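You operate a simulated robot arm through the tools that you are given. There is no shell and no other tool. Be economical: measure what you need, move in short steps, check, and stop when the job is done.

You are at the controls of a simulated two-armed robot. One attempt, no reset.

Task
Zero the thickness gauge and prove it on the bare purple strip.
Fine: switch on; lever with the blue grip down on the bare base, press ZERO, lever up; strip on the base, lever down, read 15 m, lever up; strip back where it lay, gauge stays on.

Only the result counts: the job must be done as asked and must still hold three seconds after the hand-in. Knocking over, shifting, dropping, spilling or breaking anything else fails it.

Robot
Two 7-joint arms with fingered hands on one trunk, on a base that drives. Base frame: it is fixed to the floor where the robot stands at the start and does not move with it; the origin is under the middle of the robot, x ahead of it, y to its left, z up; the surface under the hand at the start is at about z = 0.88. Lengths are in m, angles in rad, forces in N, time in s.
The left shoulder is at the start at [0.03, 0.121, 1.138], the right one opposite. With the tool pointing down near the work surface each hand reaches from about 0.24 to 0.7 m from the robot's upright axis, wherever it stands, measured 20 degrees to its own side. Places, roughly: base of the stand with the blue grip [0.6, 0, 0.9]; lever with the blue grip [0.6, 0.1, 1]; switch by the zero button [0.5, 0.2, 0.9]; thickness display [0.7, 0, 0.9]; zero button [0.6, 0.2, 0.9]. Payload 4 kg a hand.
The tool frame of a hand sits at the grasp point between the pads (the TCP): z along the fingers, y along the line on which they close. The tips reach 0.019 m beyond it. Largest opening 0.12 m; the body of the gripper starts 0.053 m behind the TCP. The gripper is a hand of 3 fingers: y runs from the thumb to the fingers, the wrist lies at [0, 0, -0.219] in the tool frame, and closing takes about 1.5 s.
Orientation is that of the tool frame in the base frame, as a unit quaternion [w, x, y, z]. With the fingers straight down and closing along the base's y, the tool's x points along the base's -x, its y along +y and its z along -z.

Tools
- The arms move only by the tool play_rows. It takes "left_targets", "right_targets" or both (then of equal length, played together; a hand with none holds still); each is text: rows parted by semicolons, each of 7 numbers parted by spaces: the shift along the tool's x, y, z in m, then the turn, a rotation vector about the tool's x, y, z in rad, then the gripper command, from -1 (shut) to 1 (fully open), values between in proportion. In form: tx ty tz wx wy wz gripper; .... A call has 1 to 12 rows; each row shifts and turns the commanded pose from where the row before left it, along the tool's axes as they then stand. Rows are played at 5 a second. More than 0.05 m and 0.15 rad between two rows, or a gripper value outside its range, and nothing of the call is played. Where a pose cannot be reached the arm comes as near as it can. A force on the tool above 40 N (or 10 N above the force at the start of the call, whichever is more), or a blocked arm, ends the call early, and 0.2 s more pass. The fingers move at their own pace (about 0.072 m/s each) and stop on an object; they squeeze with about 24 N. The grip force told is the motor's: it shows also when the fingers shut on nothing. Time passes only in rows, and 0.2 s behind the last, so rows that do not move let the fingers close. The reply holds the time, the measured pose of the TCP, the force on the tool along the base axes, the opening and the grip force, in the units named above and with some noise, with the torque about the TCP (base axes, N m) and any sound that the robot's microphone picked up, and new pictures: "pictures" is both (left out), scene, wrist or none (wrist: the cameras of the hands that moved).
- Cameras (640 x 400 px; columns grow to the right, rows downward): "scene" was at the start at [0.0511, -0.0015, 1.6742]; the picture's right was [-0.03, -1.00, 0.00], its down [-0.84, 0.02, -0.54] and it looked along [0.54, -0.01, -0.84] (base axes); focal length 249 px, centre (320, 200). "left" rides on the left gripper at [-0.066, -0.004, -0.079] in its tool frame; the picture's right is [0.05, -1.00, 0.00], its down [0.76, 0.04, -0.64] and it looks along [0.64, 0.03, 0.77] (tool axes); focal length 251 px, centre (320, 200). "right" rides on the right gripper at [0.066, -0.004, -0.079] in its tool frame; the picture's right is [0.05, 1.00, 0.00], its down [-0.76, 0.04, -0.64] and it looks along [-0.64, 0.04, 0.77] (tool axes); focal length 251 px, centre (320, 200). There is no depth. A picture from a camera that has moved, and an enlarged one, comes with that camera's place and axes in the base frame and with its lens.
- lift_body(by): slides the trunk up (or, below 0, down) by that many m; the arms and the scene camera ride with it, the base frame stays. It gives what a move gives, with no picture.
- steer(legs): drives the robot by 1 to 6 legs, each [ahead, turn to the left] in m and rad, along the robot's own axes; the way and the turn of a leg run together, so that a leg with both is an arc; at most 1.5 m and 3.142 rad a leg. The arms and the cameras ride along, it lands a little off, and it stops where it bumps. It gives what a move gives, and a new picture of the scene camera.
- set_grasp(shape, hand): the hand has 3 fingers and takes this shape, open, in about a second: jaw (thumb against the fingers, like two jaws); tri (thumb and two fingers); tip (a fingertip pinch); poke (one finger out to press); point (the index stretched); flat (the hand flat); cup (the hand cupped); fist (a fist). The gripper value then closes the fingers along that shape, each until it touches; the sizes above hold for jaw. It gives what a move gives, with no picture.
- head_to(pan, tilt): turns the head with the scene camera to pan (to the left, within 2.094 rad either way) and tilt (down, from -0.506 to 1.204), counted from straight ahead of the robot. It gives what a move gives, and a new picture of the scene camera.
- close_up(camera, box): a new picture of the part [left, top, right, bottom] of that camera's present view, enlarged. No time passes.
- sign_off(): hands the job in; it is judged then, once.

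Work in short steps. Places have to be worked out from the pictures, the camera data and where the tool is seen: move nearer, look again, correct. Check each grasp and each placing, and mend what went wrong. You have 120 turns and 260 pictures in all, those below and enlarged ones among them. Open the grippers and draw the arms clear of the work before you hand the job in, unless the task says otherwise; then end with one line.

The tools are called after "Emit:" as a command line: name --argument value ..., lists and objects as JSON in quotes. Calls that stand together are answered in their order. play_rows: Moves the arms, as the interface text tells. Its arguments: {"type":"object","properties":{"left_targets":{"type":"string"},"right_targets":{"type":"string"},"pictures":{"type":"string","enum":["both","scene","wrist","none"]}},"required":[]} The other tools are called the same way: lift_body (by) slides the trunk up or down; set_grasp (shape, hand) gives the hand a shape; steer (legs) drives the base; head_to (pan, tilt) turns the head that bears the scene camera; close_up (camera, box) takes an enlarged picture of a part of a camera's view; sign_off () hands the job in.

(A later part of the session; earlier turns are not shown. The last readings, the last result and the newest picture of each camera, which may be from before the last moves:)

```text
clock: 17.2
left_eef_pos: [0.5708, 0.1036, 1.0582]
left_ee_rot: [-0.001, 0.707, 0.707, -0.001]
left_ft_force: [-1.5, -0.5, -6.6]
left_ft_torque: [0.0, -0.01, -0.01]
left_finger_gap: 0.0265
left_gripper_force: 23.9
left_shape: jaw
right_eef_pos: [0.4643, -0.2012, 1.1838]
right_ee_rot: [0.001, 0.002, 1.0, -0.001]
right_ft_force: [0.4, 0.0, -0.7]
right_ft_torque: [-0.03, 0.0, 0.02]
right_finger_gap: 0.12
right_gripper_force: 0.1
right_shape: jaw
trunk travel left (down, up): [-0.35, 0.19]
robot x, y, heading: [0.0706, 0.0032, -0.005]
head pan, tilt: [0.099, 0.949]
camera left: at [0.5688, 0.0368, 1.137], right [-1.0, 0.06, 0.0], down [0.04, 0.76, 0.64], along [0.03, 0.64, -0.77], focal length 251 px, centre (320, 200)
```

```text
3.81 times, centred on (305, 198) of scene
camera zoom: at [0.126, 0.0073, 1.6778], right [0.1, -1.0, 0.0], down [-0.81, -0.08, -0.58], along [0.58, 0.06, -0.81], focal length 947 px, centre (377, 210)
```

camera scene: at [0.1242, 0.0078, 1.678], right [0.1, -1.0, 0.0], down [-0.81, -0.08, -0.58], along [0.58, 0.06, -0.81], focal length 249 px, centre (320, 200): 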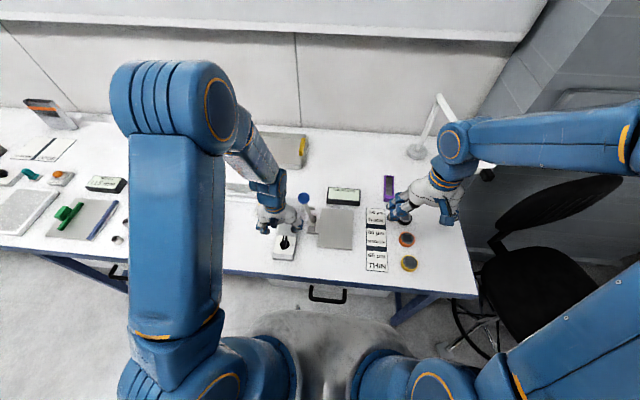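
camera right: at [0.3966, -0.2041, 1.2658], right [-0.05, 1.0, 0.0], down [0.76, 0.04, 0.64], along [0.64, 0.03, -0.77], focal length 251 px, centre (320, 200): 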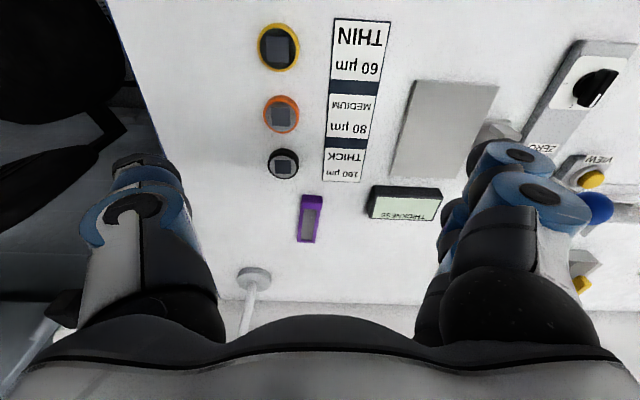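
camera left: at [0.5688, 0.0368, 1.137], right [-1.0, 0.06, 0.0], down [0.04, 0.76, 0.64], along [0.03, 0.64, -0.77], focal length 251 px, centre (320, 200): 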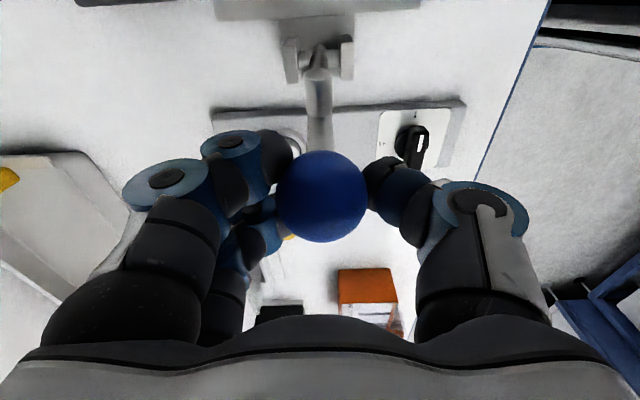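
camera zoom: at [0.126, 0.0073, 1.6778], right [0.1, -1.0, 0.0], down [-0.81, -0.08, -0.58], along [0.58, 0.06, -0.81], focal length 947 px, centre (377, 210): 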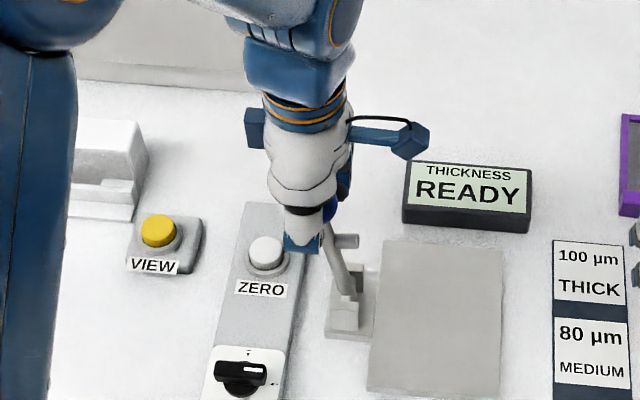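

Ball held. I follow the lever's arc (hinge ≈ y 0.085, z 0.905, radius 0.146) for the first half.

Emit:
play_rows --left_targets "-0.0248 0 -0.0011 0 0 0 -1; -0.0246 0 0.0032 0 0 0 -1; -0.0237 0 0.0073 0 0 0 -1; -0.0221 0 0.0112 0 0 0 -1; 0 0 0 0 0 0 -1" --pictures "wrist"

Emit:
close_up --camera "scene" --box '[235, 145, 375, 250]'

```text
clock: 18.4
left_eef_pos: [0.5692, 0.0109, 1.0358]
left_ee_rot: [-0.001, 0.708, 0.706, -0.001]
left_ft_force: [-6.1, 6.7, -8.5]
left_ft_torque: [0.27, 0.1, -0.01]
left_finger_gap: 0.0251
left_gripper_force: 24.3
left_shape: jaw
right_eef_pos: [0.4639, -0.2, 1.1862]
right_ee_rot: [0.0, 0.0, 1.0, -0.001]
right_ft_force: [-1.1, -1.0, -0.7]
right_ft_torque: [-0.02, -0.01, 0.05]
right_finger_gap: 0.1199
right_gripper_force: 0.0
right_shape: jaw
trunk travel left (down, up): [-0.35, 0.19]
robot x, y, heading: [0.0681, -0.0001, -0.005]
head pan, tilt: [0.099, 0.949]
camera left: at [0.5668, -0.0569, 1.1141], right [-1.0, 0.06, 0.0], down [0.04, 0.76, 0.64], along [0.03, 0.64, -0.77], focal length 251 px, centre (320, 200)
```

left: 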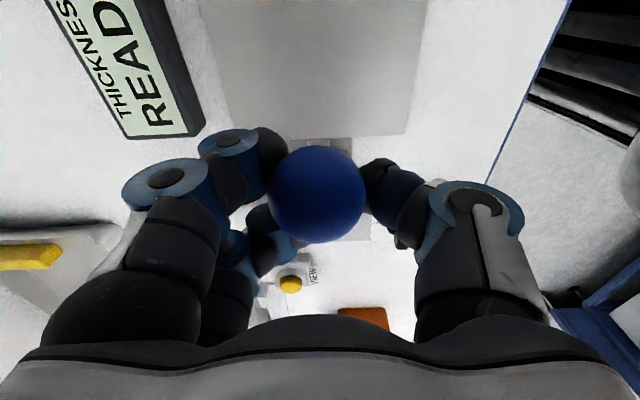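

```text
3.81 times, centred on (305, 198) of scene
camera zoom: at [0.125, 0.0094, 1.6778], right [0.1, -0.99, 0.0], down [-0.81, -0.08, -0.58], along [0.58, 0.06, -0.81], focal length 947 px, centre (377, 210)
```

zoom: 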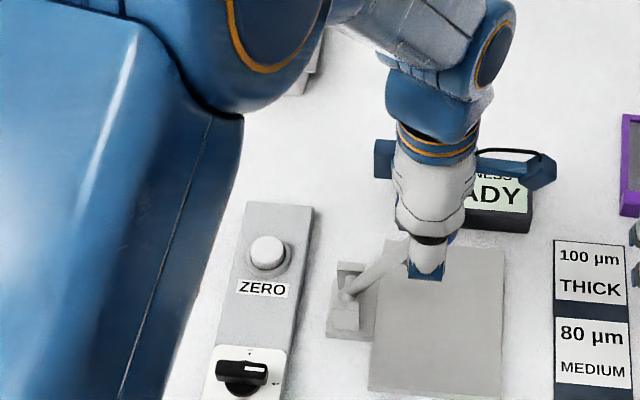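

The lever follows nicely; I continue the arc downward.

Emit:
play_rows --left_targets "-0.0199 0 0.0147 0 0 0 -1; -0.0171 0 0.018 0 0 0 -1; -0.0139 0 0.0205 0 0 0 -1; -0.0102 0 0.0227 0 0 0 -1; -0.003 0 0.012 0 0 0 -1; 0 0 0 0 0 0 -1" --pictures "wrist"

Emit:
close_up --camera "scene" --box '[235, 145, 375, 250]'

```text
clock: 19.8
left_eef_pos: [0.57, -0.0538, 0.9472]
left_ee_rot: [0.0, 0.707, 0.707, 0.0]
left_ft_force: [2.4, 18.5, -1.0]
left_ft_torque: [0.58, -0.09, -0.49]
left_finger_gap: 0.0246
left_gripper_force: 23.8
left_shape: jaw
right_eef_pos: [0.4645, -0.1993, 1.1859]
right_ee_rot: [0.0, 0.001, 1.0, -0.001]
right_ft_force: [-0.3, 0.1, 0.3]
right_ft_torque: [-0.01, -0.02, 0.03]
right_finger_gap: 0.1199
right_gripper_force: 0.0
right_shape: jaw
trunk travel left (down, up): [-0.35, 0.19]
robot x, y, heading: [0.0713, -0.001, -0.006]
head pan, tilt: [0.099, 0.949]
camera left: at [0.5682, -0.1217, 1.0275], right [-1.0, 0.06, 0.0], down [0.04, 0.76, 0.64], along [0.04, 0.64, -0.77], focal length 251 px, centre (320, 200)
```

left: 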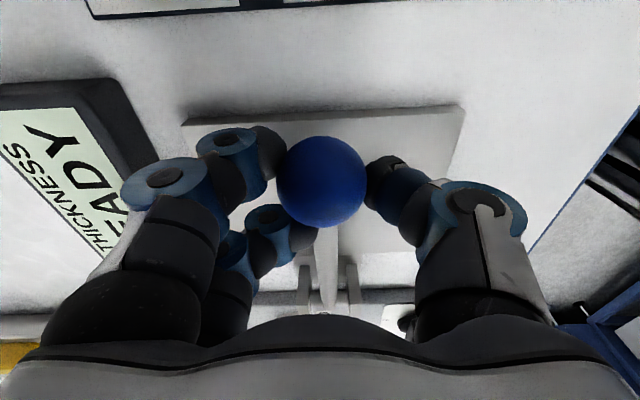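

```text
3.81 times, centred on (305, 198) of scene
camera zoom: at [0.1262, 0.0104, 1.6779], right [0.1, -0.99, 0.0], down [-0.81, -0.08, -0.58], along [0.58, 0.06, -0.81], focal length 947 px, centre (377, 210)
```

zoom: 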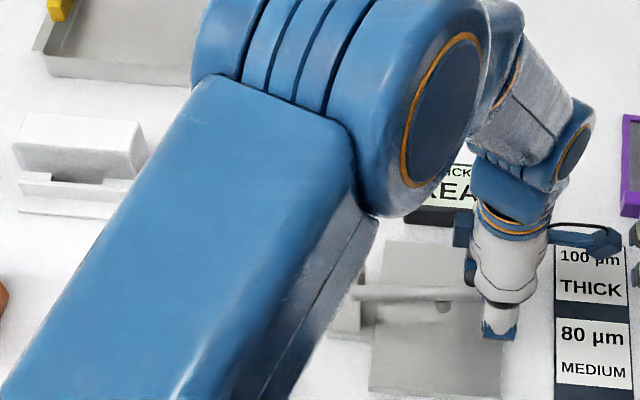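

A little outward pull (18 N), so I ease toward the hinge and lower in small steps until the probe rests on the plate.

Emit:
play_rows --left_targets "0.003 0 0.006 0 0 0 -1; 0.001 0 0.006 0 0 0 -1; 0.001 0 0.005 0 0 0 -1; 0 0 0 0 0 0 -1" --pictures "wrist"

Emit:
close_up --camera "scene" --box '[275, 145, 415, 250]'

```text
clock: 20.8
left_eef_pos: [0.5706, -0.0552, 0.9304]
left_ee_rot: [0.002, 0.709, 0.705, -0.001]
left_ft_force: [1.2, -5.2, 3.3]
left_ft_torque: [0.57, -0.05, -0.18]
left_finger_gap: 0.0255
left_gripper_force: 23.9
left_shape: jaw
right_eef_pos: [0.4639, -0.2016, 1.1858]
right_ee_rot: [0.0, 0.001, 1.0, 0.0]
right_ft_force: [-0.1, 0.0, -0.5]
right_ft_torque: [0.01, 0.0, 0.01]
right_finger_gap: 0.12
right_gripper_force: 0.2
right_shape: jaw
trunk travel left (down, up): [-0.35, 0.19]
robot x, y, heading: [0.0723, -0.0008, -0.001]
head pan, tilt: [0.099, 0.949]
camera left: at [0.5682, -0.1216, 1.0104], right [-1.0, 0.06, 0.0], down [0.04, 0.77, 0.64], along [0.04, 0.64, -0.77], focal length 251 px, centre (320, 200)
```

left: 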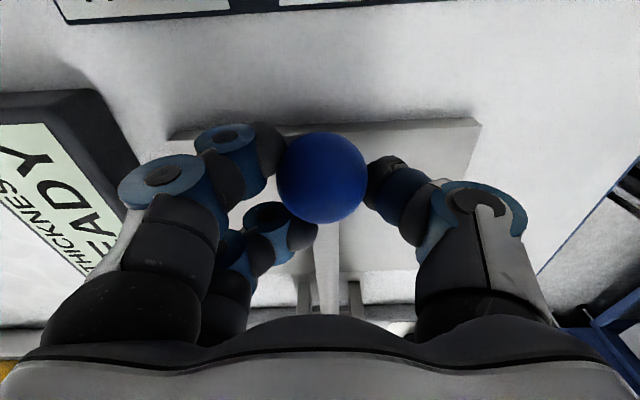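

```text
3.81 times, centred on (345, 198) of scene
camera zoom: at [0.1255, 0.0065, 1.6779], right [0.1, -1.0, 0.0], down [-0.81, -0.08, -0.58], along [0.58, 0.06, -0.81], focal length 947 px, centre (225, 210)
```

zoom: 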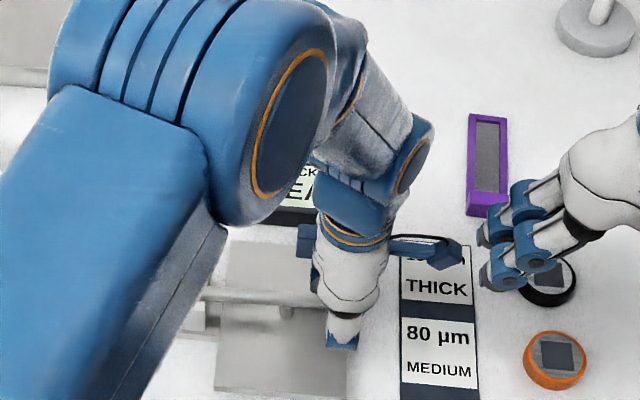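

Emit:
play_rows --left_targets "0 0 0.004 0 0 0 -1; 0 0 0.004 0 0 0 -1; 0 0 0 0 0 0 -1" --pictures "none"

Emit:
close_up --camera "scene" --box '[275, 145, 415, 250]'

```text
clock: 21.6
left_eef_pos: [0.5706, -0.0528, 0.9234]
left_ee_rot: [0.001, 0.708, 0.706, 0.001]
left_ft_force: [4.2, -11.7, 16.5]
left_ft_torque: [0.48, -0.04, -0.09]
left_finger_gap: 0.026
left_gripper_force: 23.8
left_shape: jaw
right_eef_pos: [0.464, -0.2021, 1.1866]
right_ee_rot: [0.001, 0.001, 1.0, 0.001]
right_ft_force: [0.0, -0.8, -0.5]
right_ft_torque: [-0.01, -0.02, 0.01]
right_finger_gap: 0.1201
right_gripper_force: 0.1
right_shape: jaw
trunk travel left (down, up): [-0.35, 0.19]
robot x, y, heading: [0.069, 0.004, -0.003]
head pan, tilt: [0.099, 0.949]
```

```text
3.81 times, centred on (345, 198) of scene
camera zoom: at [0.1249, 0.0054, 1.6781], right [0.1, -1.0, 0.0], down [-0.81, -0.08, -0.58], along [0.58, 0.06, -0.81], focal length 947 px, centre (225, 210)
```

zoom: 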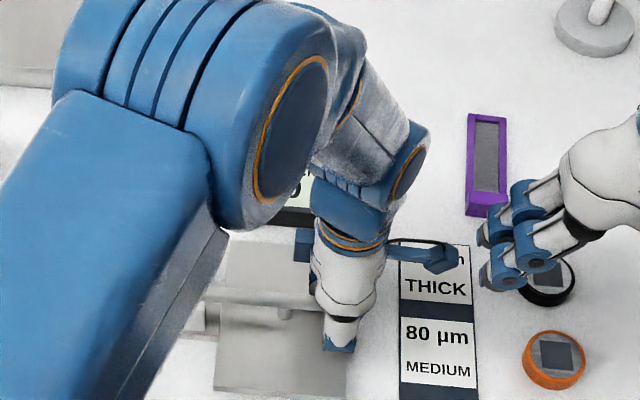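

Fz rose to 16 N: the probe rests on the plate. I open and lift away, then look.

Emit:
play_rows --left_targets "0 0 0 0 0 0 1; 0 0 0 0 0 0 1; 0 0 0 0 0 0 1; 0 0 0 0 0 0 1; 0 0 -0.03 0 0 0 1; 0 0 -0.05 0 0 0 1; 0 0 -0.05 0 0 0 1; 0 0 -0.05 0 0 0 1; 0 0 0 0 0 0 1" --pictures "wrist"

Emit:
close_up --camera "scene" --box '[255, 145, 395, 250]'

```text
clock: 23.6
left_eef_pos: [0.5696, -0.0506, 1.1012]
left_ee_rot: [-0.001, 0.707, 0.707, -0.001]
left_ft_force: [0.1, -0.6, 0.1]
left_ft_torque: [0.0, 0.01, -0.01]
left_finger_gap: 0.12
left_gripper_force: 0.1
left_shape: jaw
right_eef_pos: [0.4644, -0.2021, 1.185]
right_ee_rot: [0.0, 0.002, 1.0, 0.0]
right_ft_force: [0.1, -0.5, -0.9]
right_ft_torque: [-0.01, 0.04, -0.02]
right_finger_gap: 0.1199
right_gripper_force: 0.0
right_shape: jaw
trunk travel left (down, up): [-0.35, 0.19]
robot x, y, heading: [0.0734, 0.0024, -0.007]
head pan, tilt: [0.099, 0.949]
camera left: at [0.5685, -0.1184, 1.1815], right [-1.0, 0.06, 0.0], down [0.04, 0.76, 0.64], along [0.04, 0.64, -0.77], focal length 251 px, centre (320, 200)
```

left: 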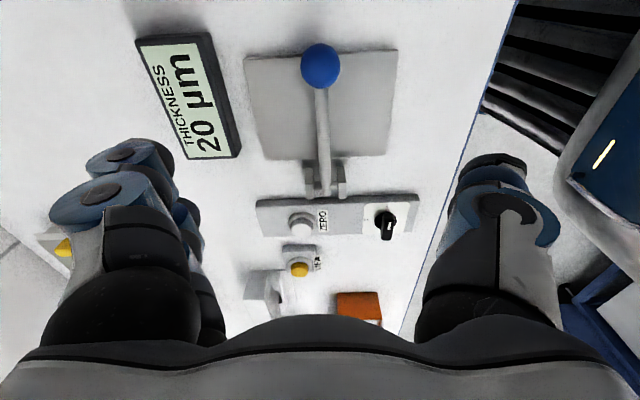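

```text
3.81 times, centred on (325, 198) of scene
camera zoom: at [0.1264, 0.007, 1.6778], right [0.1, -1.0, 0.0], down [-0.81, -0.08, -0.58], along [0.58, 0.06, -0.81], focal length 947 px, centre (301, 210)
```

zoom: 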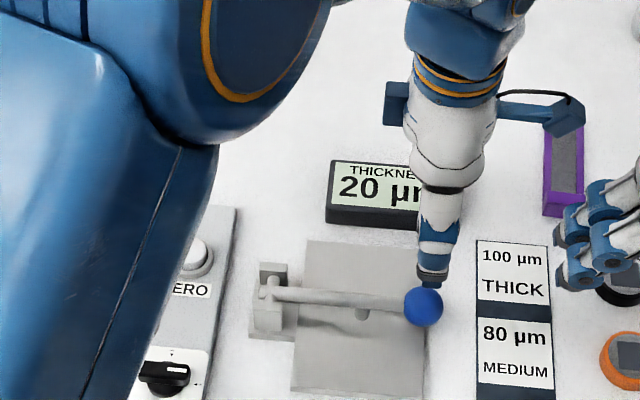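

Lever is down and stays; display shows 20 µm on the bare base. I bring the left hand above ZERO (≈0.613, 0.163) and shape it to poke.

Emit:
play_rows --left_targets "0.045 0.008 -0.01 0 0 0 1; 0.045 0.008 -0.01 0 0 0 1; 0.045 0.008 0 0 0 0 1; 0.045 0.008 0 0 0 0 1; 0.034 0.01 0 0 0 0 1; 0 0 0 0 0 0 1" --pictures "none"

Emit:
set_grasp --shape "poke" --hand "left"

Emit:
close_up --camera "left" --box '[0, 0, 640, 400]'

Emit:
close_up --camera "scene" --box '[220, 120, 380, 240]'

```text
clock: 25.0
left_eef_pos: [0.6118, 0.1614, 1.1192]
left_ee_rot: [0.0, 0.708, 0.706, 0.0]
left_ft_force: [0.1, 0.7, 0.5]
left_ft_torque: [0.0, 0.0, 0.06]
left_finger_gap: 0.1201
left_gripper_force: 0.0
left_shape: jaw
right_eef_pos: [0.4641, -0.2011, 1.186]
right_ee_rot: [0.0, 0.001, 1.0, 0.0]
right_ft_force: [0.6, 0.8, -0.1]
right_ft_torque: [0.01, 0.01, 0.01]
right_finger_gap: 0.12
right_gripper_force: 0.1
right_shape: jaw
trunk travel left (down, up): [-0.35, 0.19]
robot x, y, heading: [0.0755, -0.0011, -0.001]
head pan, tilt: [0.099, 0.949]
```

```text
clock: 25.9
left_eef_pos: [0.6122, 0.16, 1.1185]
left_ee_rot: [0.0, 0.707, 0.707, 0.0]
left_ft_force: [-0.2, 0.0, -0.4]
left_ft_torque: [-0.01, -0.01, 0.01]
left_finger_gap: 0.0
left_gripper_force: 0.0
left_shape: poke
right_eef_pos: [0.4641, -0.2004, 1.1867]
right_ee_rot: [-0.001, 0.001, 1.0, 0.0]
right_ft_force: [0.0, 0.4, -0.1]
right_ft_torque: [-0.02, -0.03, -0.01]
right_finger_gap: 0.1198
right_gripper_force: 0.1
right_shape: jaw
trunk travel left (down, up): [-0.35, 0.19]
robot x, y, heading: [0.0713, -0.0004, -0.002]
head pan, tilt: [0.099, 0.949]
```

```text
1.00 times, centred on (320, 200) of left (not enlarged: the box is as wide or as high as the picture)
camera zoom: at [0.6104, 0.0942, 1.1982], right [-1.0, 0.06, 0.0], down [0.04, 0.76, 0.64], along [0.04, 0.64, -0.77], focal length 251 px, centre (320, 200)
```

zoom: 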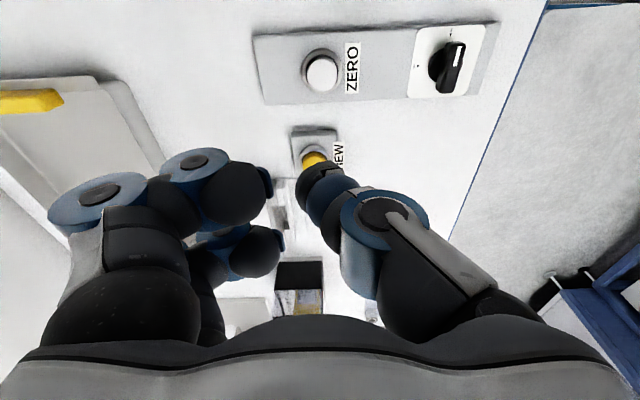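

```text
3.33 times, centred on (300, 180) of scene
camera zoom: at [0.1257, 0.0073, 1.6779], right [0.1, -1.0, 0.0], down [-0.81, -0.08, -0.58], along [0.58, 0.06, -0.81], focal length 829 px, centre (387, 267)
```

zoom: 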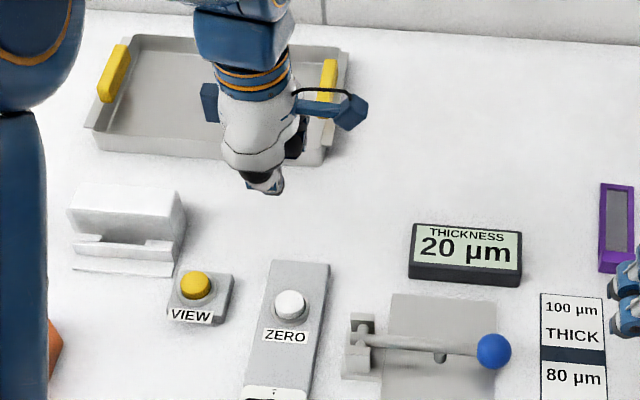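

The thumb is the poking finger, its tip on the tool axis. I lower to z≈0.96 above ZERO and verify.

Emit:
play_rows --left_targets "0.002 0 0.04 0 0 0 1; 0 0 0.05 0 0 0 1; 0 0 0.05 0 0 0 1; 0 0 0.018 0 0 0 1; 0 0 0 0 0 0 1" --pictures "wrist"

Emit:
close_up --camera "scene" --box '[250, 160, 370, 250]'

```text
clock: 27.1
left_eef_pos: [0.6095, 0.1639, 0.9615]
left_ee_rot: [0.0, 0.708, 0.707, 0.0]
left_ft_force: [0.1, 0.5, 0.2]
left_ft_torque: [0.02, 0.0, 0.03]
left_finger_gap: 0.0
left_gripper_force: 0.0
left_shape: poke
right_eef_pos: [0.464, -0.2015, 1.1863]
right_ee_rot: [0.0, 0.0, 1.0, 0.0]
right_ft_force: [0.3, -0.2, 0.2]
right_ft_torque: [0.0, -0.02, -0.02]
right_finger_gap: 0.1201
right_gripper_force: 0.1
right_shape: jaw
trunk travel left (down, up): [-0.35, 0.19]
robot x, y, heading: [0.0729, 0.0016, -0.0]
head pan, tilt: [0.099, 0.949]
camera left: at [0.6071, 0.0965, 1.041], right [-1.0, 0.06, 0.0], down [0.04, 0.76, 0.64], along [0.04, 0.64, -0.77], focal length 251 px, centre (320, 200)
```

left: 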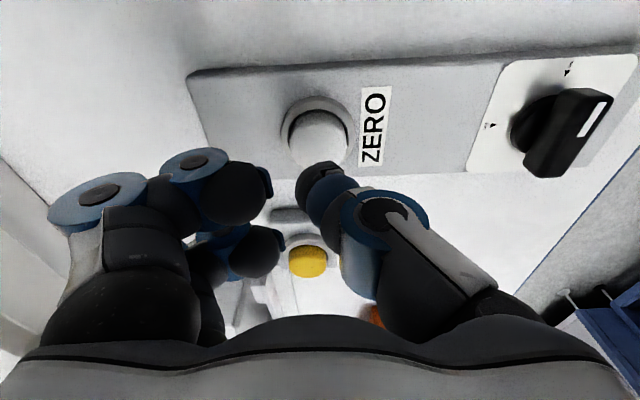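

```text
4.44 times, centred on (310, 205) of scene
camera zoom: at [0.1253, 0.0075, 1.6779], right [0.1, -1.0, 0.0], down [-0.81, -0.08, -0.58], along [0.58, 0.06, -0.81], focal length 1105 px, centre (364, 178)
```

zoom: 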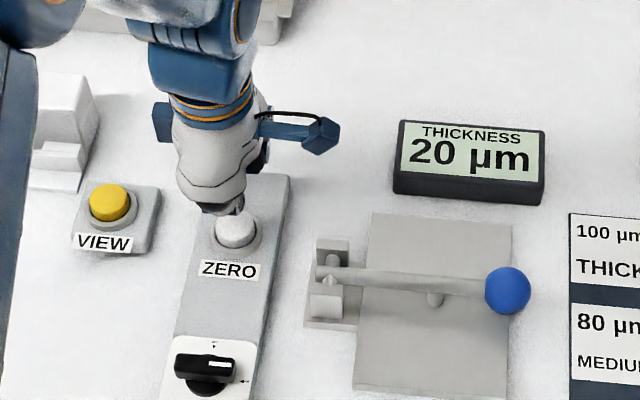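

Small centring shift, then press in small steps.

Emit:
play_rows --left_targets "-0.004 0.003 0.018 0 0 0 1; 0 0 0.006 0 0 0 1; 0 0 0.005 0 0 0 1; 0 0 0 0 0 0 1" --pictures "wrist"

Emit:
close_up --camera "scene" --box '[250, 160, 370, 250]'

```text
clock: 28.1
left_eef_pos: [0.6142, 0.1605, 0.9357]
left_ee_rot: [0.0, 0.708, 0.706, 0.0]
left_ft_force: [-0.1, -0.2, 2.9]
left_ft_torque: [0.0, 0.0, 0.05]
left_finger_gap: 0.0
left_gripper_force: 0.1
left_shape: poke
right_eef_pos: [0.4634, -0.2, 1.1864]
right_ee_rot: [0.0, 0.001, 1.0, 0.0]
right_ft_force: [0.3, 0.6, -0.1]
right_ft_torque: [-0.02, -0.03, 0.0]
right_finger_gap: 0.1197
right_gripper_force: 0.0
right_shape: jaw
trunk travel left (down, up): [-0.35, 0.19]
robot x, y, heading: [0.0692, 0.0025, 0.001]
head pan, tilt: [0.099, 0.949]
camera left: at [0.6116, 0.0932, 1.015], right [-1.0, 0.06, 0.0], down [0.04, 0.76, 0.64], along [0.04, 0.64, -0.77], focal length 251 px, centre (320, 200)
```

left: 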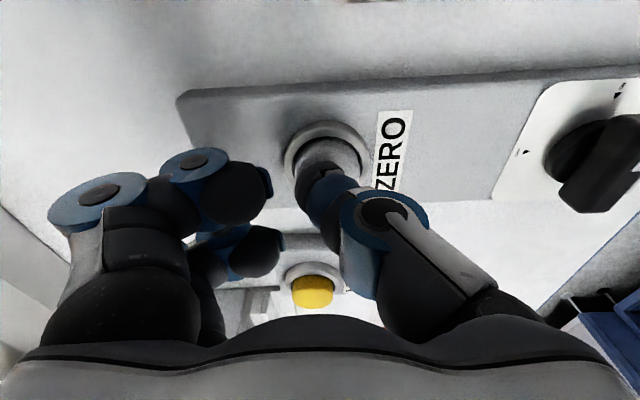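

```text
4.44 times, centred on (310, 205) of scene
camera zoom: at [0.1254, 0.0074, 1.6779], right [0.1, -1.0, 0.0], down [-0.81, -0.08, -0.58], along [0.58, 0.06, -0.81], focal length 1105 px, centre (364, 178)
```

zoom: 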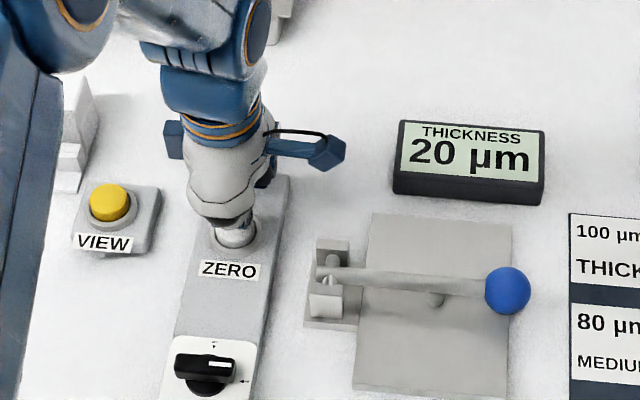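

Contact just made (3 N). I press a few millimetres more.

Emit:
play_rows --left_targets "0 0 0.003 0 0 0 1; 0 0 0.003 0 0 0 1; 0 0 0 0 0 0 1" --pictures "none"

Emit:
close_up --camera "scene" --box '[250, 160, 370, 250]'

```text
clock: 28.9
left_eef_pos: [0.6133, 0.1612, 0.9321]
left_ee_rot: [0.002, 0.708, 0.706, 0.002]
left_ft_force: [-3.4, 2.5, 24.1]
left_ft_torque: [0.03, 0.1, -0.02]
left_finger_gap: 0.0
left_gripper_force: 0.0
left_shape: poke
right_eef_pos: [0.4618, -0.2009, 1.1867]
right_ee_rot: [0.0, 0.002, 1.0, -0.001]
right_ft_force: [-0.9, -0.1, 0.5]
right_ft_torque: [0.0, 0.02, -0.01]
right_finger_gap: 0.12
right_gripper_force: 0.1
right_shape: jaw
trunk travel left (down, up): [-0.35, 0.19]
robot x, y, heading: [0.0708, 0.002, -0.0]
head pan, tilt: [0.099, 0.949]
heard: click
```

```text
4.44 times, centred on (310, 205) of scene
camera zoom: at [0.1224, 0.0069, 1.6782], right [0.1, -1.0, 0.0], down [-0.81, -0.08, -0.58], along [0.58, 0.06, -0.81], focal length 1105 px, centre (364, 178)
```

zoom: 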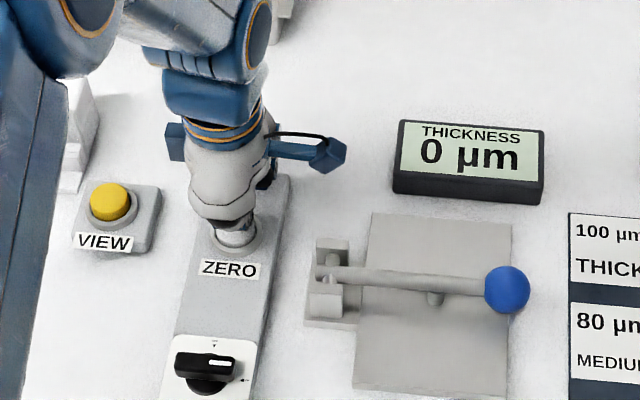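

Click heard, display 0 µm. I lift off, restore the jaw shape, and go back above the ball.

Emit:
play_rows --left_targets "0 0 -0.04 0 0 0 1; 0 0 -0.05 0 0 0 1; 0 0 -0.05 0 0 0 1; 0 0 -0.045 0 0 0 1; 0 0 0 0 0 0 1" --pictures "none"

Emit:
set_grasp --shape "jaw" --hand "left"

Emit:
play_rows --left_targets "-0.045 -0.009 0 0 0 0 1; -0.045 -0.009 0 0 0 0 1; -0.045 -0.009 0 0 0 0 1; -0.045 -0.009 0 0 0 0 1; -0.032 -0.007 0.02 0 0 0 1; 0 0 0.03 0 0 0 1; 0 0 0 0 0 0 1" --pictures "wrist"

Emit:
close_up --camera "scene" --box '[250, 150, 410, 250]'

```text
clock: 30.1
left_eef_pos: [0.6123, 0.162, 1.1133]
left_ee_rot: [-0.001, 0.708, 0.706, 0.0]
left_ft_force: [0.3, 0.4, 0.1]
left_ft_torque: [0.02, -0.01, -0.01]
left_finger_gap: 0.0
left_gripper_force: 0.0
left_shape: poke
right_eef_pos: [0.4651, -0.2023, 1.1847]
right_ee_rot: [-0.001, 0.001, 1.0, 0.0]
right_ft_force: [1.9, 0.5, -0.1]
right_ft_torque: [0.0, -0.01, 0.0]
right_finger_gap: 0.1198
right_gripper_force: 0.1
right_shape: jaw
trunk travel left (down, up): [-0.35, 0.19]
robot x, y, heading: [0.0709, 0.0033, -0.0]
head pan, tilt: [0.099, 0.949]
```

```text
clock: 31.0
left_eef_pos: [0.6108, 0.1607, 1.1147]
left_ee_rot: [-0.001, 0.708, 0.707, 0.001]
left_ft_force: [-0.1, 0.4, -0.1]
left_ft_torque: [0.0, 0.01, 0.02]
left_finger_gap: 0.1197
left_gripper_force: 0.1
left_shape: jaw
right_eef_pos: [0.4646, -0.2021, 1.1853]
right_ee_rot: [0.0, 0.001, 1.0, 0.0]
right_ft_force: [-0.1, -0.4, -0.2]
right_ft_torque: [-0.04, -0.02, 0.0]
right_finger_gap: 0.1197
right_gripper_force: 0.0
right_shape: jaw
trunk travel left (down, up): [-0.35, 0.19]
robot x, y, heading: [0.0782, 0.0038, -0.003]
head pan, tilt: [0.099, 0.949]
```

```text
clock: 32.6
left_eef_pos: [0.5731, -0.0533, 1.0642]
left_ee_rot: [0.0, 0.708, 0.706, 0.0]
left_ft_force: [-0.3, -0.2, -0.6]
left_ft_torque: [-0.02, -0.04, 0.01]
left_finger_gap: 0.1198
left_gripper_force: 0.0
left_shape: jaw
right_eef_pos: [0.464, -0.202, 1.186]
right_ee_rot: [0.0, 0.001, 1.0, 0.0]
right_ft_force: [-0.3, -0.7, 0.3]
right_ft_torque: [-0.03, 0.0, -0.02]
right_finger_gap: 0.1199
right_gripper_force: 0.1
right_shape: jaw
trunk travel left (down, up): [-0.35, 0.19]
robot x, y, heading: [0.07, -0.001, -0.003]
head pan, tilt: [0.099, 0.949]
camera left: at [0.5719, -0.1205, 1.1443], right [-1.0, 0.06, 0.0], down [0.04, 0.76, 0.64], along [0.04, 0.64, -0.77], focal length 251 px, centre (320, 200)
```

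left: 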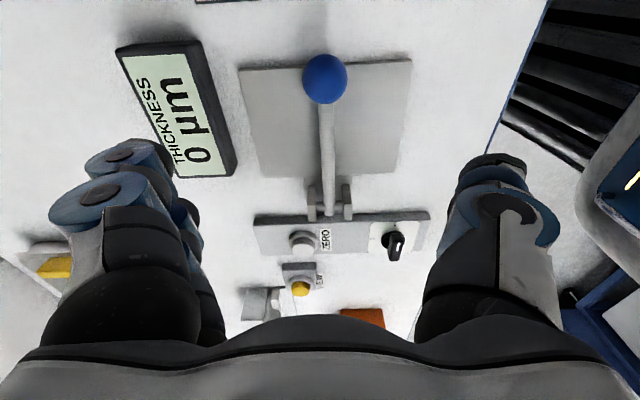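

```text
4.00 times, centred on (330, 200) of scene
camera zoom: at [0.125, 0.0072, 1.6779], right [0.1, -1.0, 0.0], down [-0.81, -0.08, -0.58], along [0.58, 0.06, -0.81], focal length 995 px, centre (280, 200)
```

zoom: 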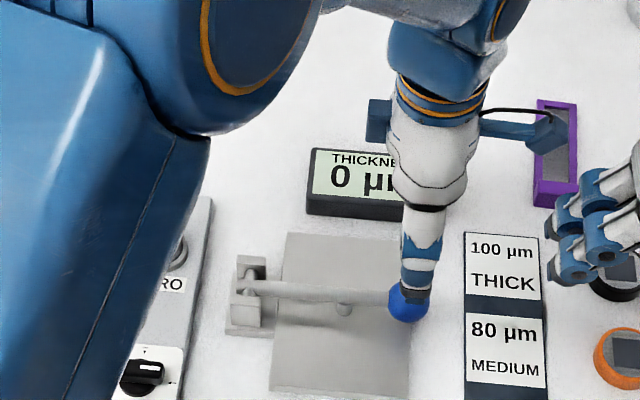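

Ball lies at about (0.571, -0.057, 0.915). I descend around it and grip.

Emit:
play_rows --left_targets "-0.003 -0.002 0.045 0 0 0 1; 0 0 0.05 0 0 0 1; 0 0 0.042 0 0 0 1; 0 0 0 0 0 0 -1; 0 0 0 0 0 0 -1; 0 0 0 0 0 0 -1; 0 0 0 0 0 0 -1; 0 0 0 0 0 0 -1; 0 0 0 0 0 0 -1" --pictures "wrist"

```text
clock: 34.6
left_eef_pos: [0.5719, -0.0543, 0.9256]
left_ee_rot: [-0.001, 0.707, 0.707, -0.002]
left_ft_force: [-1.1, 1.3, -0.1]
left_ft_torque: [0.03, 0.01, 0.03]
left_finger_gap: 0.0264
left_gripper_force: 24.2
left_shape: jaw
right_eef_pos: [0.4634, -0.2013, 1.1852]
right_ee_rot: [0.0, 0.0, 1.0, 0.0]
right_ft_force: [1.1, 0.2, -0.3]
right_ft_torque: [-0.02, 0.0, -0.01]
right_finger_gap: 0.1198
right_gripper_force: 0.0
right_shape: jaw
trunk travel left (down, up): [-0.35, 0.19]
robot x, y, heading: [0.074, -0.002, -0.004]
head pan, tilt: [0.099, 0.949]
camera left: at [0.5708, -0.1222, 1.0056], right [-1.0, 0.06, 0.0], down [0.04, 0.76, 0.64], along [0.04, 0.64, -0.77], focal length 251 px, centre (320, 200)
```

left: 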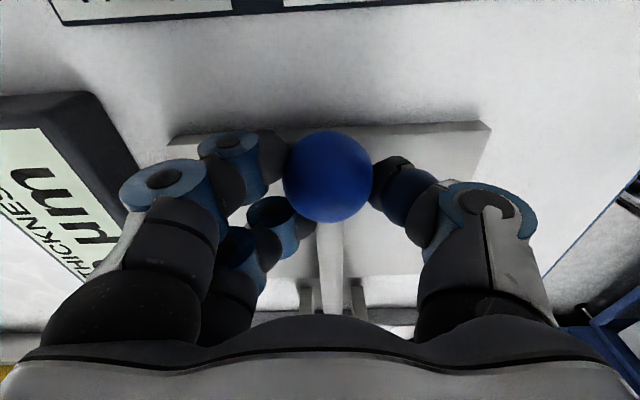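

Ball gripped. I fitted the arc (centre y 0.089, z 0.916, R 0.143) and raise the lever along it.

Emit:
play_rows --left_targets "0.0039 0 -0.0254 0 0 0 -1; 0.0083 0 -0.0243 0 0 0 -1; 0.0125 0 -0.0225 0 0 0 -1; 0.0164 0 -0.0199 0 0 0 -1; 0.0197 0 -0.0165 0 0 0 -1; 0.0223 0 -0.0128 0 0 0 -1; 0.0242 0 -0.0086 0 0 0 -1; 0.0254 0 -0.0041 0 0 0 -1; 0.0248 0 0.0004 0 0 0 -1; 0 0 0 0 0 0 -1" --pictures "wrist"

Emit:
close_up --camera "scene" --box '[250, 140, 410, 240]'

```text
clock: 36.8
left_eef_pos: [0.5708, 0.1011, 1.061]
left_ee_rot: [-0.001, 0.708, 0.706, 0.0]
left_ft_force: [12.0, 0.0, 3.7]
left_ft_torque: [-0.18, -0.2, 0.18]
left_finger_gap: 0.0225
left_gripper_force: 23.4
left_shape: jaw
right_eef_pos: [0.4661, -0.2, 1.1853]
right_ee_rot: [-0.001, 0.002, 1.0, 0.0]
right_ft_force: [0.7, -0.3, 0.7]
right_ft_torque: [0.02, -0.02, 0.01]
right_finger_gap: 0.12
right_gripper_force: 0.0
right_shape: jaw
trunk travel left (down, up): [-0.35, 0.19]
robot x, y, heading: [0.0718, 0.0025, 0.002]
head pan, tilt: [0.099, 0.949]
camera left: at [0.5692, 0.0335, 1.1407], right [-1.0, 0.06, 0.0], down [0.04, 0.76, 0.64], along [0.03, 0.64, -0.76], focal length 251 px, centre (320, 200)
```

left: 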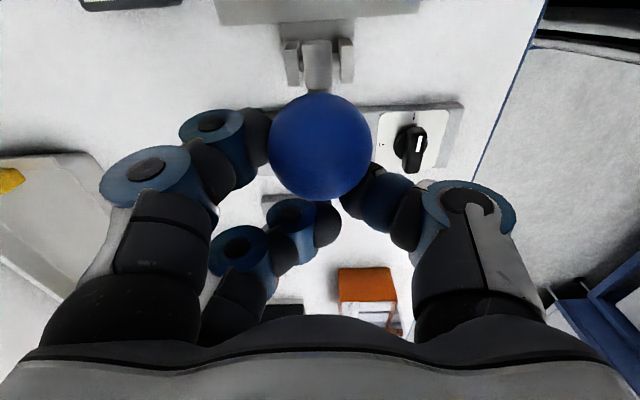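

```text
4.00 times, centred on (330, 190) of scene
camera zoom: at [0.1275, 0.0069, 1.6778], right [0.1, -1.0, 0.0], down [-0.81, -0.08, -0.58], along [0.58, 0.06, -0.81], focal length 995 px, centre (280, 240)
```

zoom: 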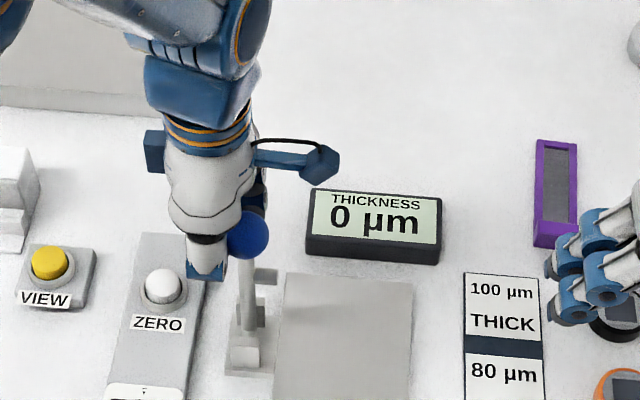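

The ball slipped part-way toward −y (ball y≈0.080, lever nearly vertical). I loosen slightly, re-centre on it and regrip.

Emit:
play_rows --left_targets "0 0 0 0 0 0 0.1; -0.012 0 0 0 0 0 0.1; -0.012 0 0 0 0 0 0.1; 0 0 0 0 0 0 -1; 0 0 0 0 0 0 -1; 0 0 0 0 0 0 -1; 0 0 0 0 0 0 -1" --pictures "wrist"

Emit:
close_up --camera "scene" --box '[250, 140, 410, 240]'

```text
clock: 38.4
left_eef_pos: [0.5712, 0.0757, 1.0605]
left_ee_rot: [-0.001, 0.708, 0.706, 0.0]
left_ft_force: [1.0, -5.6, -4.2]
left_ft_torque: [-0.11, 0.03, -0.06]
left_finger_gap: 0.0023
left_gripper_force: 23.8
left_shape: jaw
right_eef_pos: [0.4665, -0.2029, 1.1843]
right_ee_rot: [0.0, 0.0, 1.0, 0.0]
right_ft_force: [-0.2, 0.5, 0.4]
right_ft_torque: [0.02, -0.02, 0.0]
right_finger_gap: 0.1197
right_gripper_force: 0.1
right_shape: jaw
trunk travel left (down, up): [-0.35, 0.19]
robot x, y, heading: [0.0716, -0.0046, 0.002]
head pan, tilt: [0.099, 0.949]
camera left: at [0.5694, 0.0085, 1.1402], right [-1.0, 0.06, 0.0], down [0.04, 0.76, 0.64], along [0.04, 0.64, -0.77], focal length 251 px, centre (320, 200)
```

left: 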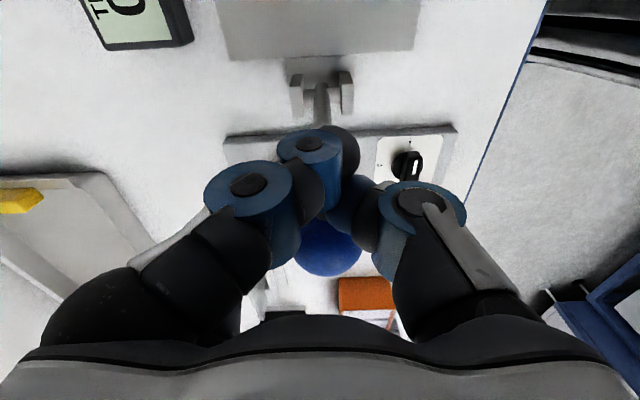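

```text
4.00 times, centred on (330, 190) of scene
camera zoom: at [0.127, 0.006, 1.6778], right [0.1, -1.0, 0.0], down [-0.81, -0.08, -0.58], along [0.58, 0.06, -0.81], focal length 995 px, centre (280, 240)
```

zoom: 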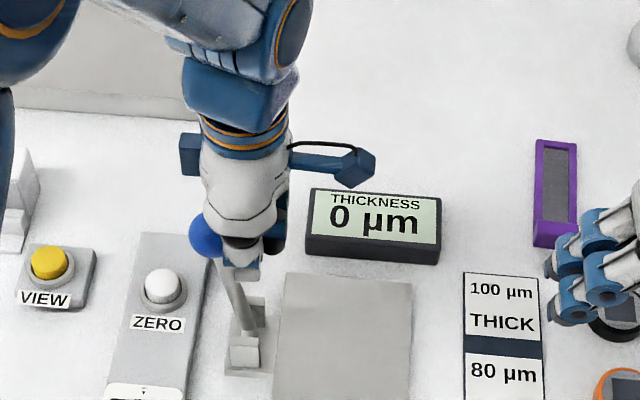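

The lever snapped to its up rest (over-centre). I back off −y a little and lift clear to check.

Emit:
play_rows --left_targets "-0.01 0 0 0 0 0 -1; 0 0 -0.04 0 0 0 -1; 0 0 -0.05 0 0 0 -1; 0.04 0 -0.02 0 0 0 0; 0.045 0 0 0 0 0 1; 0.045 0 0 0 0 0 1; 0.045 0 0 0 0 0 1; 0.045 0 0 0 0 0 1; 0.045 0 0 0 0 0 1; 0 0 0 0 0 0 1" --pictures "scene"

Emit:
close_up --camera "scene" --box '[250, 140, 410, 240]'

Emit:
close_up --camera "right" --box '[200, 100, 400, 260]'

```text
clock: 40.6
left_eef_pos: [0.5676, 0.3348, 1.1714]
left_ee_rot: [0.0, 0.708, 0.706, 0.0]
left_ft_force: [-0.2, 0.7, 0.2]
left_ft_torque: [0.0, 0.0, -0.01]
left_finger_gap: 0.1198
left_gripper_force: 0.1
left_shape: jaw
right_eef_pos: [0.4643, -0.2018, 1.1845]
right_ee_rot: [0.0, 0.002, 1.0, 0.001]
right_ft_force: [0.4, -0.7, -0.1]
right_ft_torque: [0.01, 0.01, 0.03]
right_finger_gap: 0.1198
right_gripper_force: 0.0
right_shape: jaw
trunk travel left (down, up): [-0.35, 0.19]
robot x, y, heading: [0.0716, 0.001, 0.003]
head pan, tilt: [0.099, 0.949]
camera scene: at [0.1256, 0.0061, 1.6779], right [0.1, -1.0, 0.0], down [-0.81, -0.08, -0.58], along [0.58, 0.06, -0.81], focal length 249 px, centre (320, 200)
```

scene: 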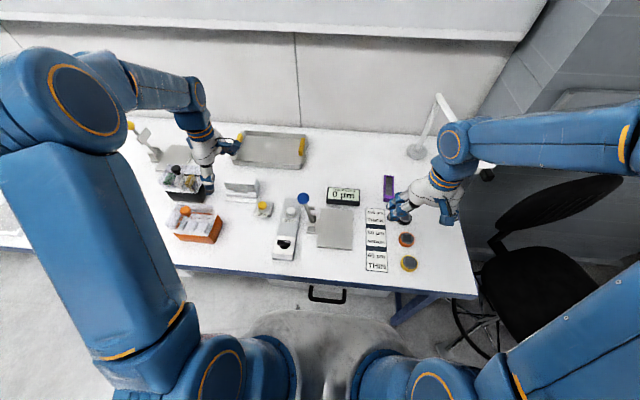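

```text
4.00 times, centred on (330, 190) of scene
camera zoom: at [0.1256, 0.0061, 1.6779], right [0.1, -1.0, 0.0], down [-0.81, -0.08, -0.58], along [0.58, 0.06, -0.81], focal length 995 px, centre (280, 240)
```

zoom: 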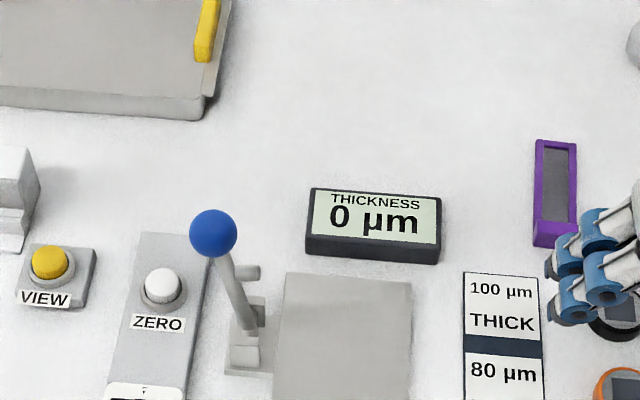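

```text
2.50 times, centred on (300, 180) of right
camera zoom: at [0.3963, -0.2055, 1.2655], right [-0.05, 1.0, 0.0], down [0.76, 0.04, 0.64], along [0.64, 0.03, -0.77], focal length 629 px, centre (370, 250)
```

zoom: 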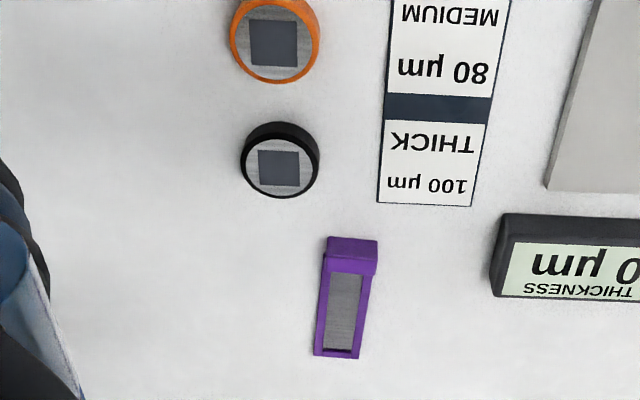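

Lever is up and the gauge shows 0 µm. The strip's near block centre is about (0.716, -0.205), yaw about -0.07; I bring the right hand over it at z≈1.08 with that yaw and test the pinch shape.

Emit:
play_rows --right_targets "-0.045 0 0 0 0 0.033 1; -0.045 0 0 0 0 0.034 1; -0.045 0.003 0 0 0 0 1; -0.045 0.003 0.02 0 0 0 1; -0.04 0.003 0.03 0 0 0 1; -0.03 0.003 0.035 0 0 0 1; 0 0 0 0 0 0 1" --pictures "both"

Emit:
set_grasp --shape "tip" --hand "right"

Emit:
close_up --camera "right" --box '[0, 0, 640, 400]'

```text
clock: 42.2
left_eef_pos: [0.5669, 0.3345, 1.1718]
left_ee_rot: [-0.001, 0.708, 0.707, 0.0]
left_ft_force: [-0.5, 0.0, 0.6]
left_ft_torque: [-0.05, -0.03, -0.02]
left_finger_gap: 0.1201
left_gripper_force: 0.0
left_shape: jaw
right_eef_pos: [0.7141, -0.2053, 1.0994]
right_ee_rot: [0.0, 0.035, 0.999, 0.0]
right_ft_force: [-0.4, -0.2, -0.1]
right_ft_torque: [0.04, -0.03, -0.01]
right_finger_gap: 0.1199
right_gripper_force: 0.0
right_shape: jaw
trunk travel left (down, up): [-0.35, 0.19]
robot x, y, heading: [0.0682, 0.0014, 0.003]
head pan, tilt: [0.099, 0.949]
camera scene: at [0.1242, 0.0071, 1.678], right [0.1, -1.0, 0.0], down [-0.81, -0.08, -0.58], along [0.58, 0.06, -0.81], focal length 249 px, centre (320, 200)
camera right: at [0.6451, -0.2047, 1.1794], right [0.01, 1.0, 0.0], down [0.77, -0.01, 0.64], along [0.64, -0.01, -0.77], focal length 251 px, centre (320, 200)
```

scene: 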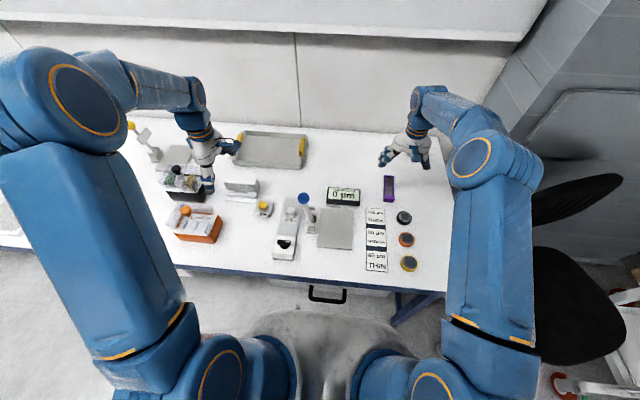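
right: 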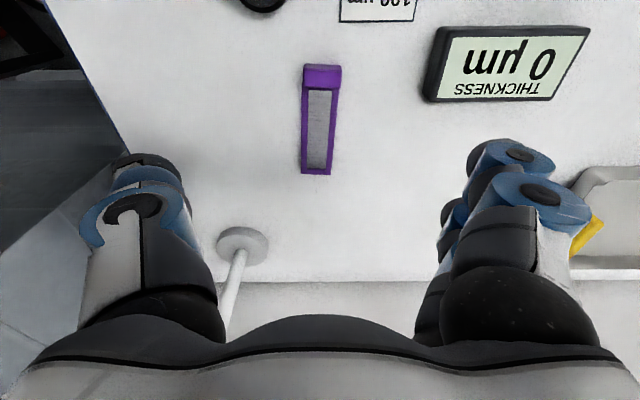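

```text
clock: 43.1
left_eef_pos: [0.569, 0.3355, 1.1713]
left_ee_rot: [-0.001, 0.708, 0.707, 0.0]
left_ft_force: [-0.2, 0.7, 1.0]
left_ft_torque: [-0.02, 0.01, 0.01]
left_finger_gap: 0.1198
left_gripper_force: 0.0
left_shape: jaw
right_eef_pos: [0.7137, -0.2048, 1.0988]
right_ee_rot: [0.0, 0.035, 0.999, 0.0]
right_ft_force: [0.6, 0.3, 0.2]
right_ft_torque: [0.0, 0.02, 0.03]
right_finger_gap: 0.1199
right_gripper_force: 0.1
right_shape: tip
trunk travel left (down, up): [-0.35, 0.19]
robot x, y, heading: [0.072, 0.0013, 0.005]
head pan, tilt: [0.099, 0.949]
```

```text
1.00 times, centred on (320, 200) of right (not enlarged: the box is as wide or as high as the picture)
camera zoom: at [0.6461, -0.2046, 1.1791], right [0.02, 1.0, 0.0], down [0.77, -0.01, 0.64], along [0.64, -0.01, -0.77], focal length 251 px, centre (320, 200)
```

zoom: 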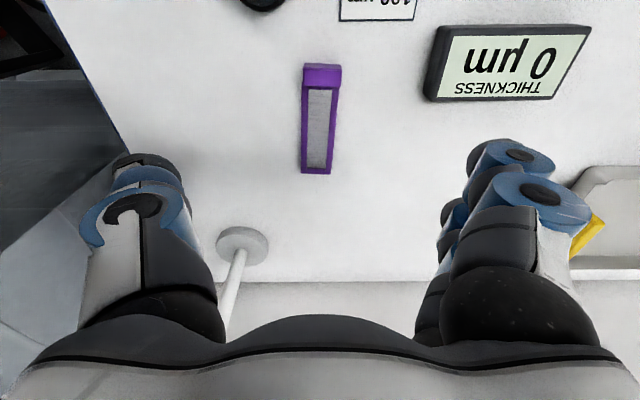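

Tip looks like jaw when open; I close part-way in the air to see how the fingers meet.

Emit:
play_rows --right_targets "0 0 0 0 0 0 -0.5; 0 0 0 0 0 0 -0.5; 0 0 0 0 0 0 -0.5; 0 0 0 0 0 0 -0.5; 0 0 0 0 0 0 -0.5; 0 0 0 0 0 0 -0.5" --pictures "wrist"

Emit:
close_up --camera "scene" --box '[360, 120, 460, 210]'

```text
clock: 44.5
left_eef_pos: [0.5678, 0.3361, 1.1697]
left_ee_rot: [0.0, 0.708, 0.707, 0.0]
left_ft_force: [0.0, -0.1, -0.2]
left_ft_torque: [0.01, -0.01, 0.0]
left_finger_gap: 0.12
left_gripper_force: 0.0
left_shape: jaw
right_eef_pos: [0.7146, -0.2057, 1.0982]
right_ee_rot: [0.0, 0.034, 0.999, 0.0]
right_ft_force: [-0.8, 0.3, -0.2]
right_ft_torque: [-0.03, -0.01, 0.02]
right_finger_gap: 0.0304
right_gripper_force: 0.1
right_shape: tip
trunk travel left (down, up): [-0.35, 0.19]
robot x, y, heading: [0.0729, 0.0012, -0.0]
head pan, tilt: [0.099, 0.949]
camera right: at [0.6461, -0.2045, 1.1791], right [0.02, 1.0, 0.0], down [0.77, -0.01, 0.64], along [0.64, -0.01, -0.77], focal length 251 px, centre (320, 200)
```

right: 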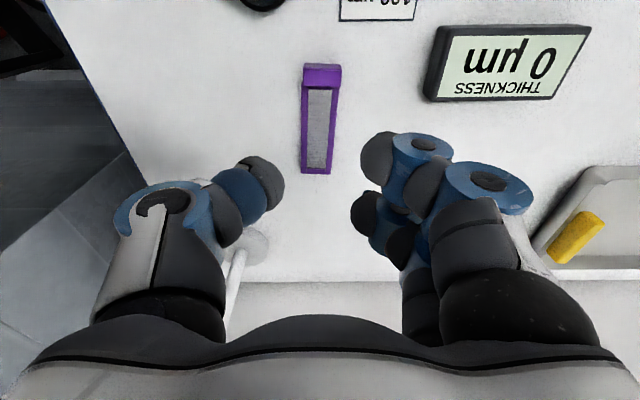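

```text
4.44 times, centred on (410, 165) of scene
camera zoom: at [0.1258, 0.0074, 1.6779], right [0.1, -1.0, 0.0], down [-0.81, -0.08, -0.58], along [0.58, 0.06, -0.81], focal length 1105 px, centre (-80, 356)
```

zoom: 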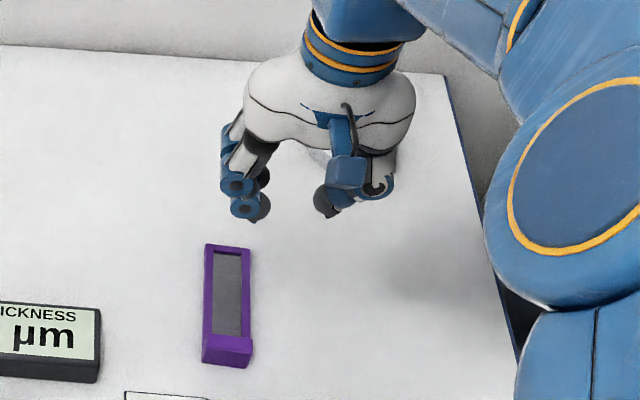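

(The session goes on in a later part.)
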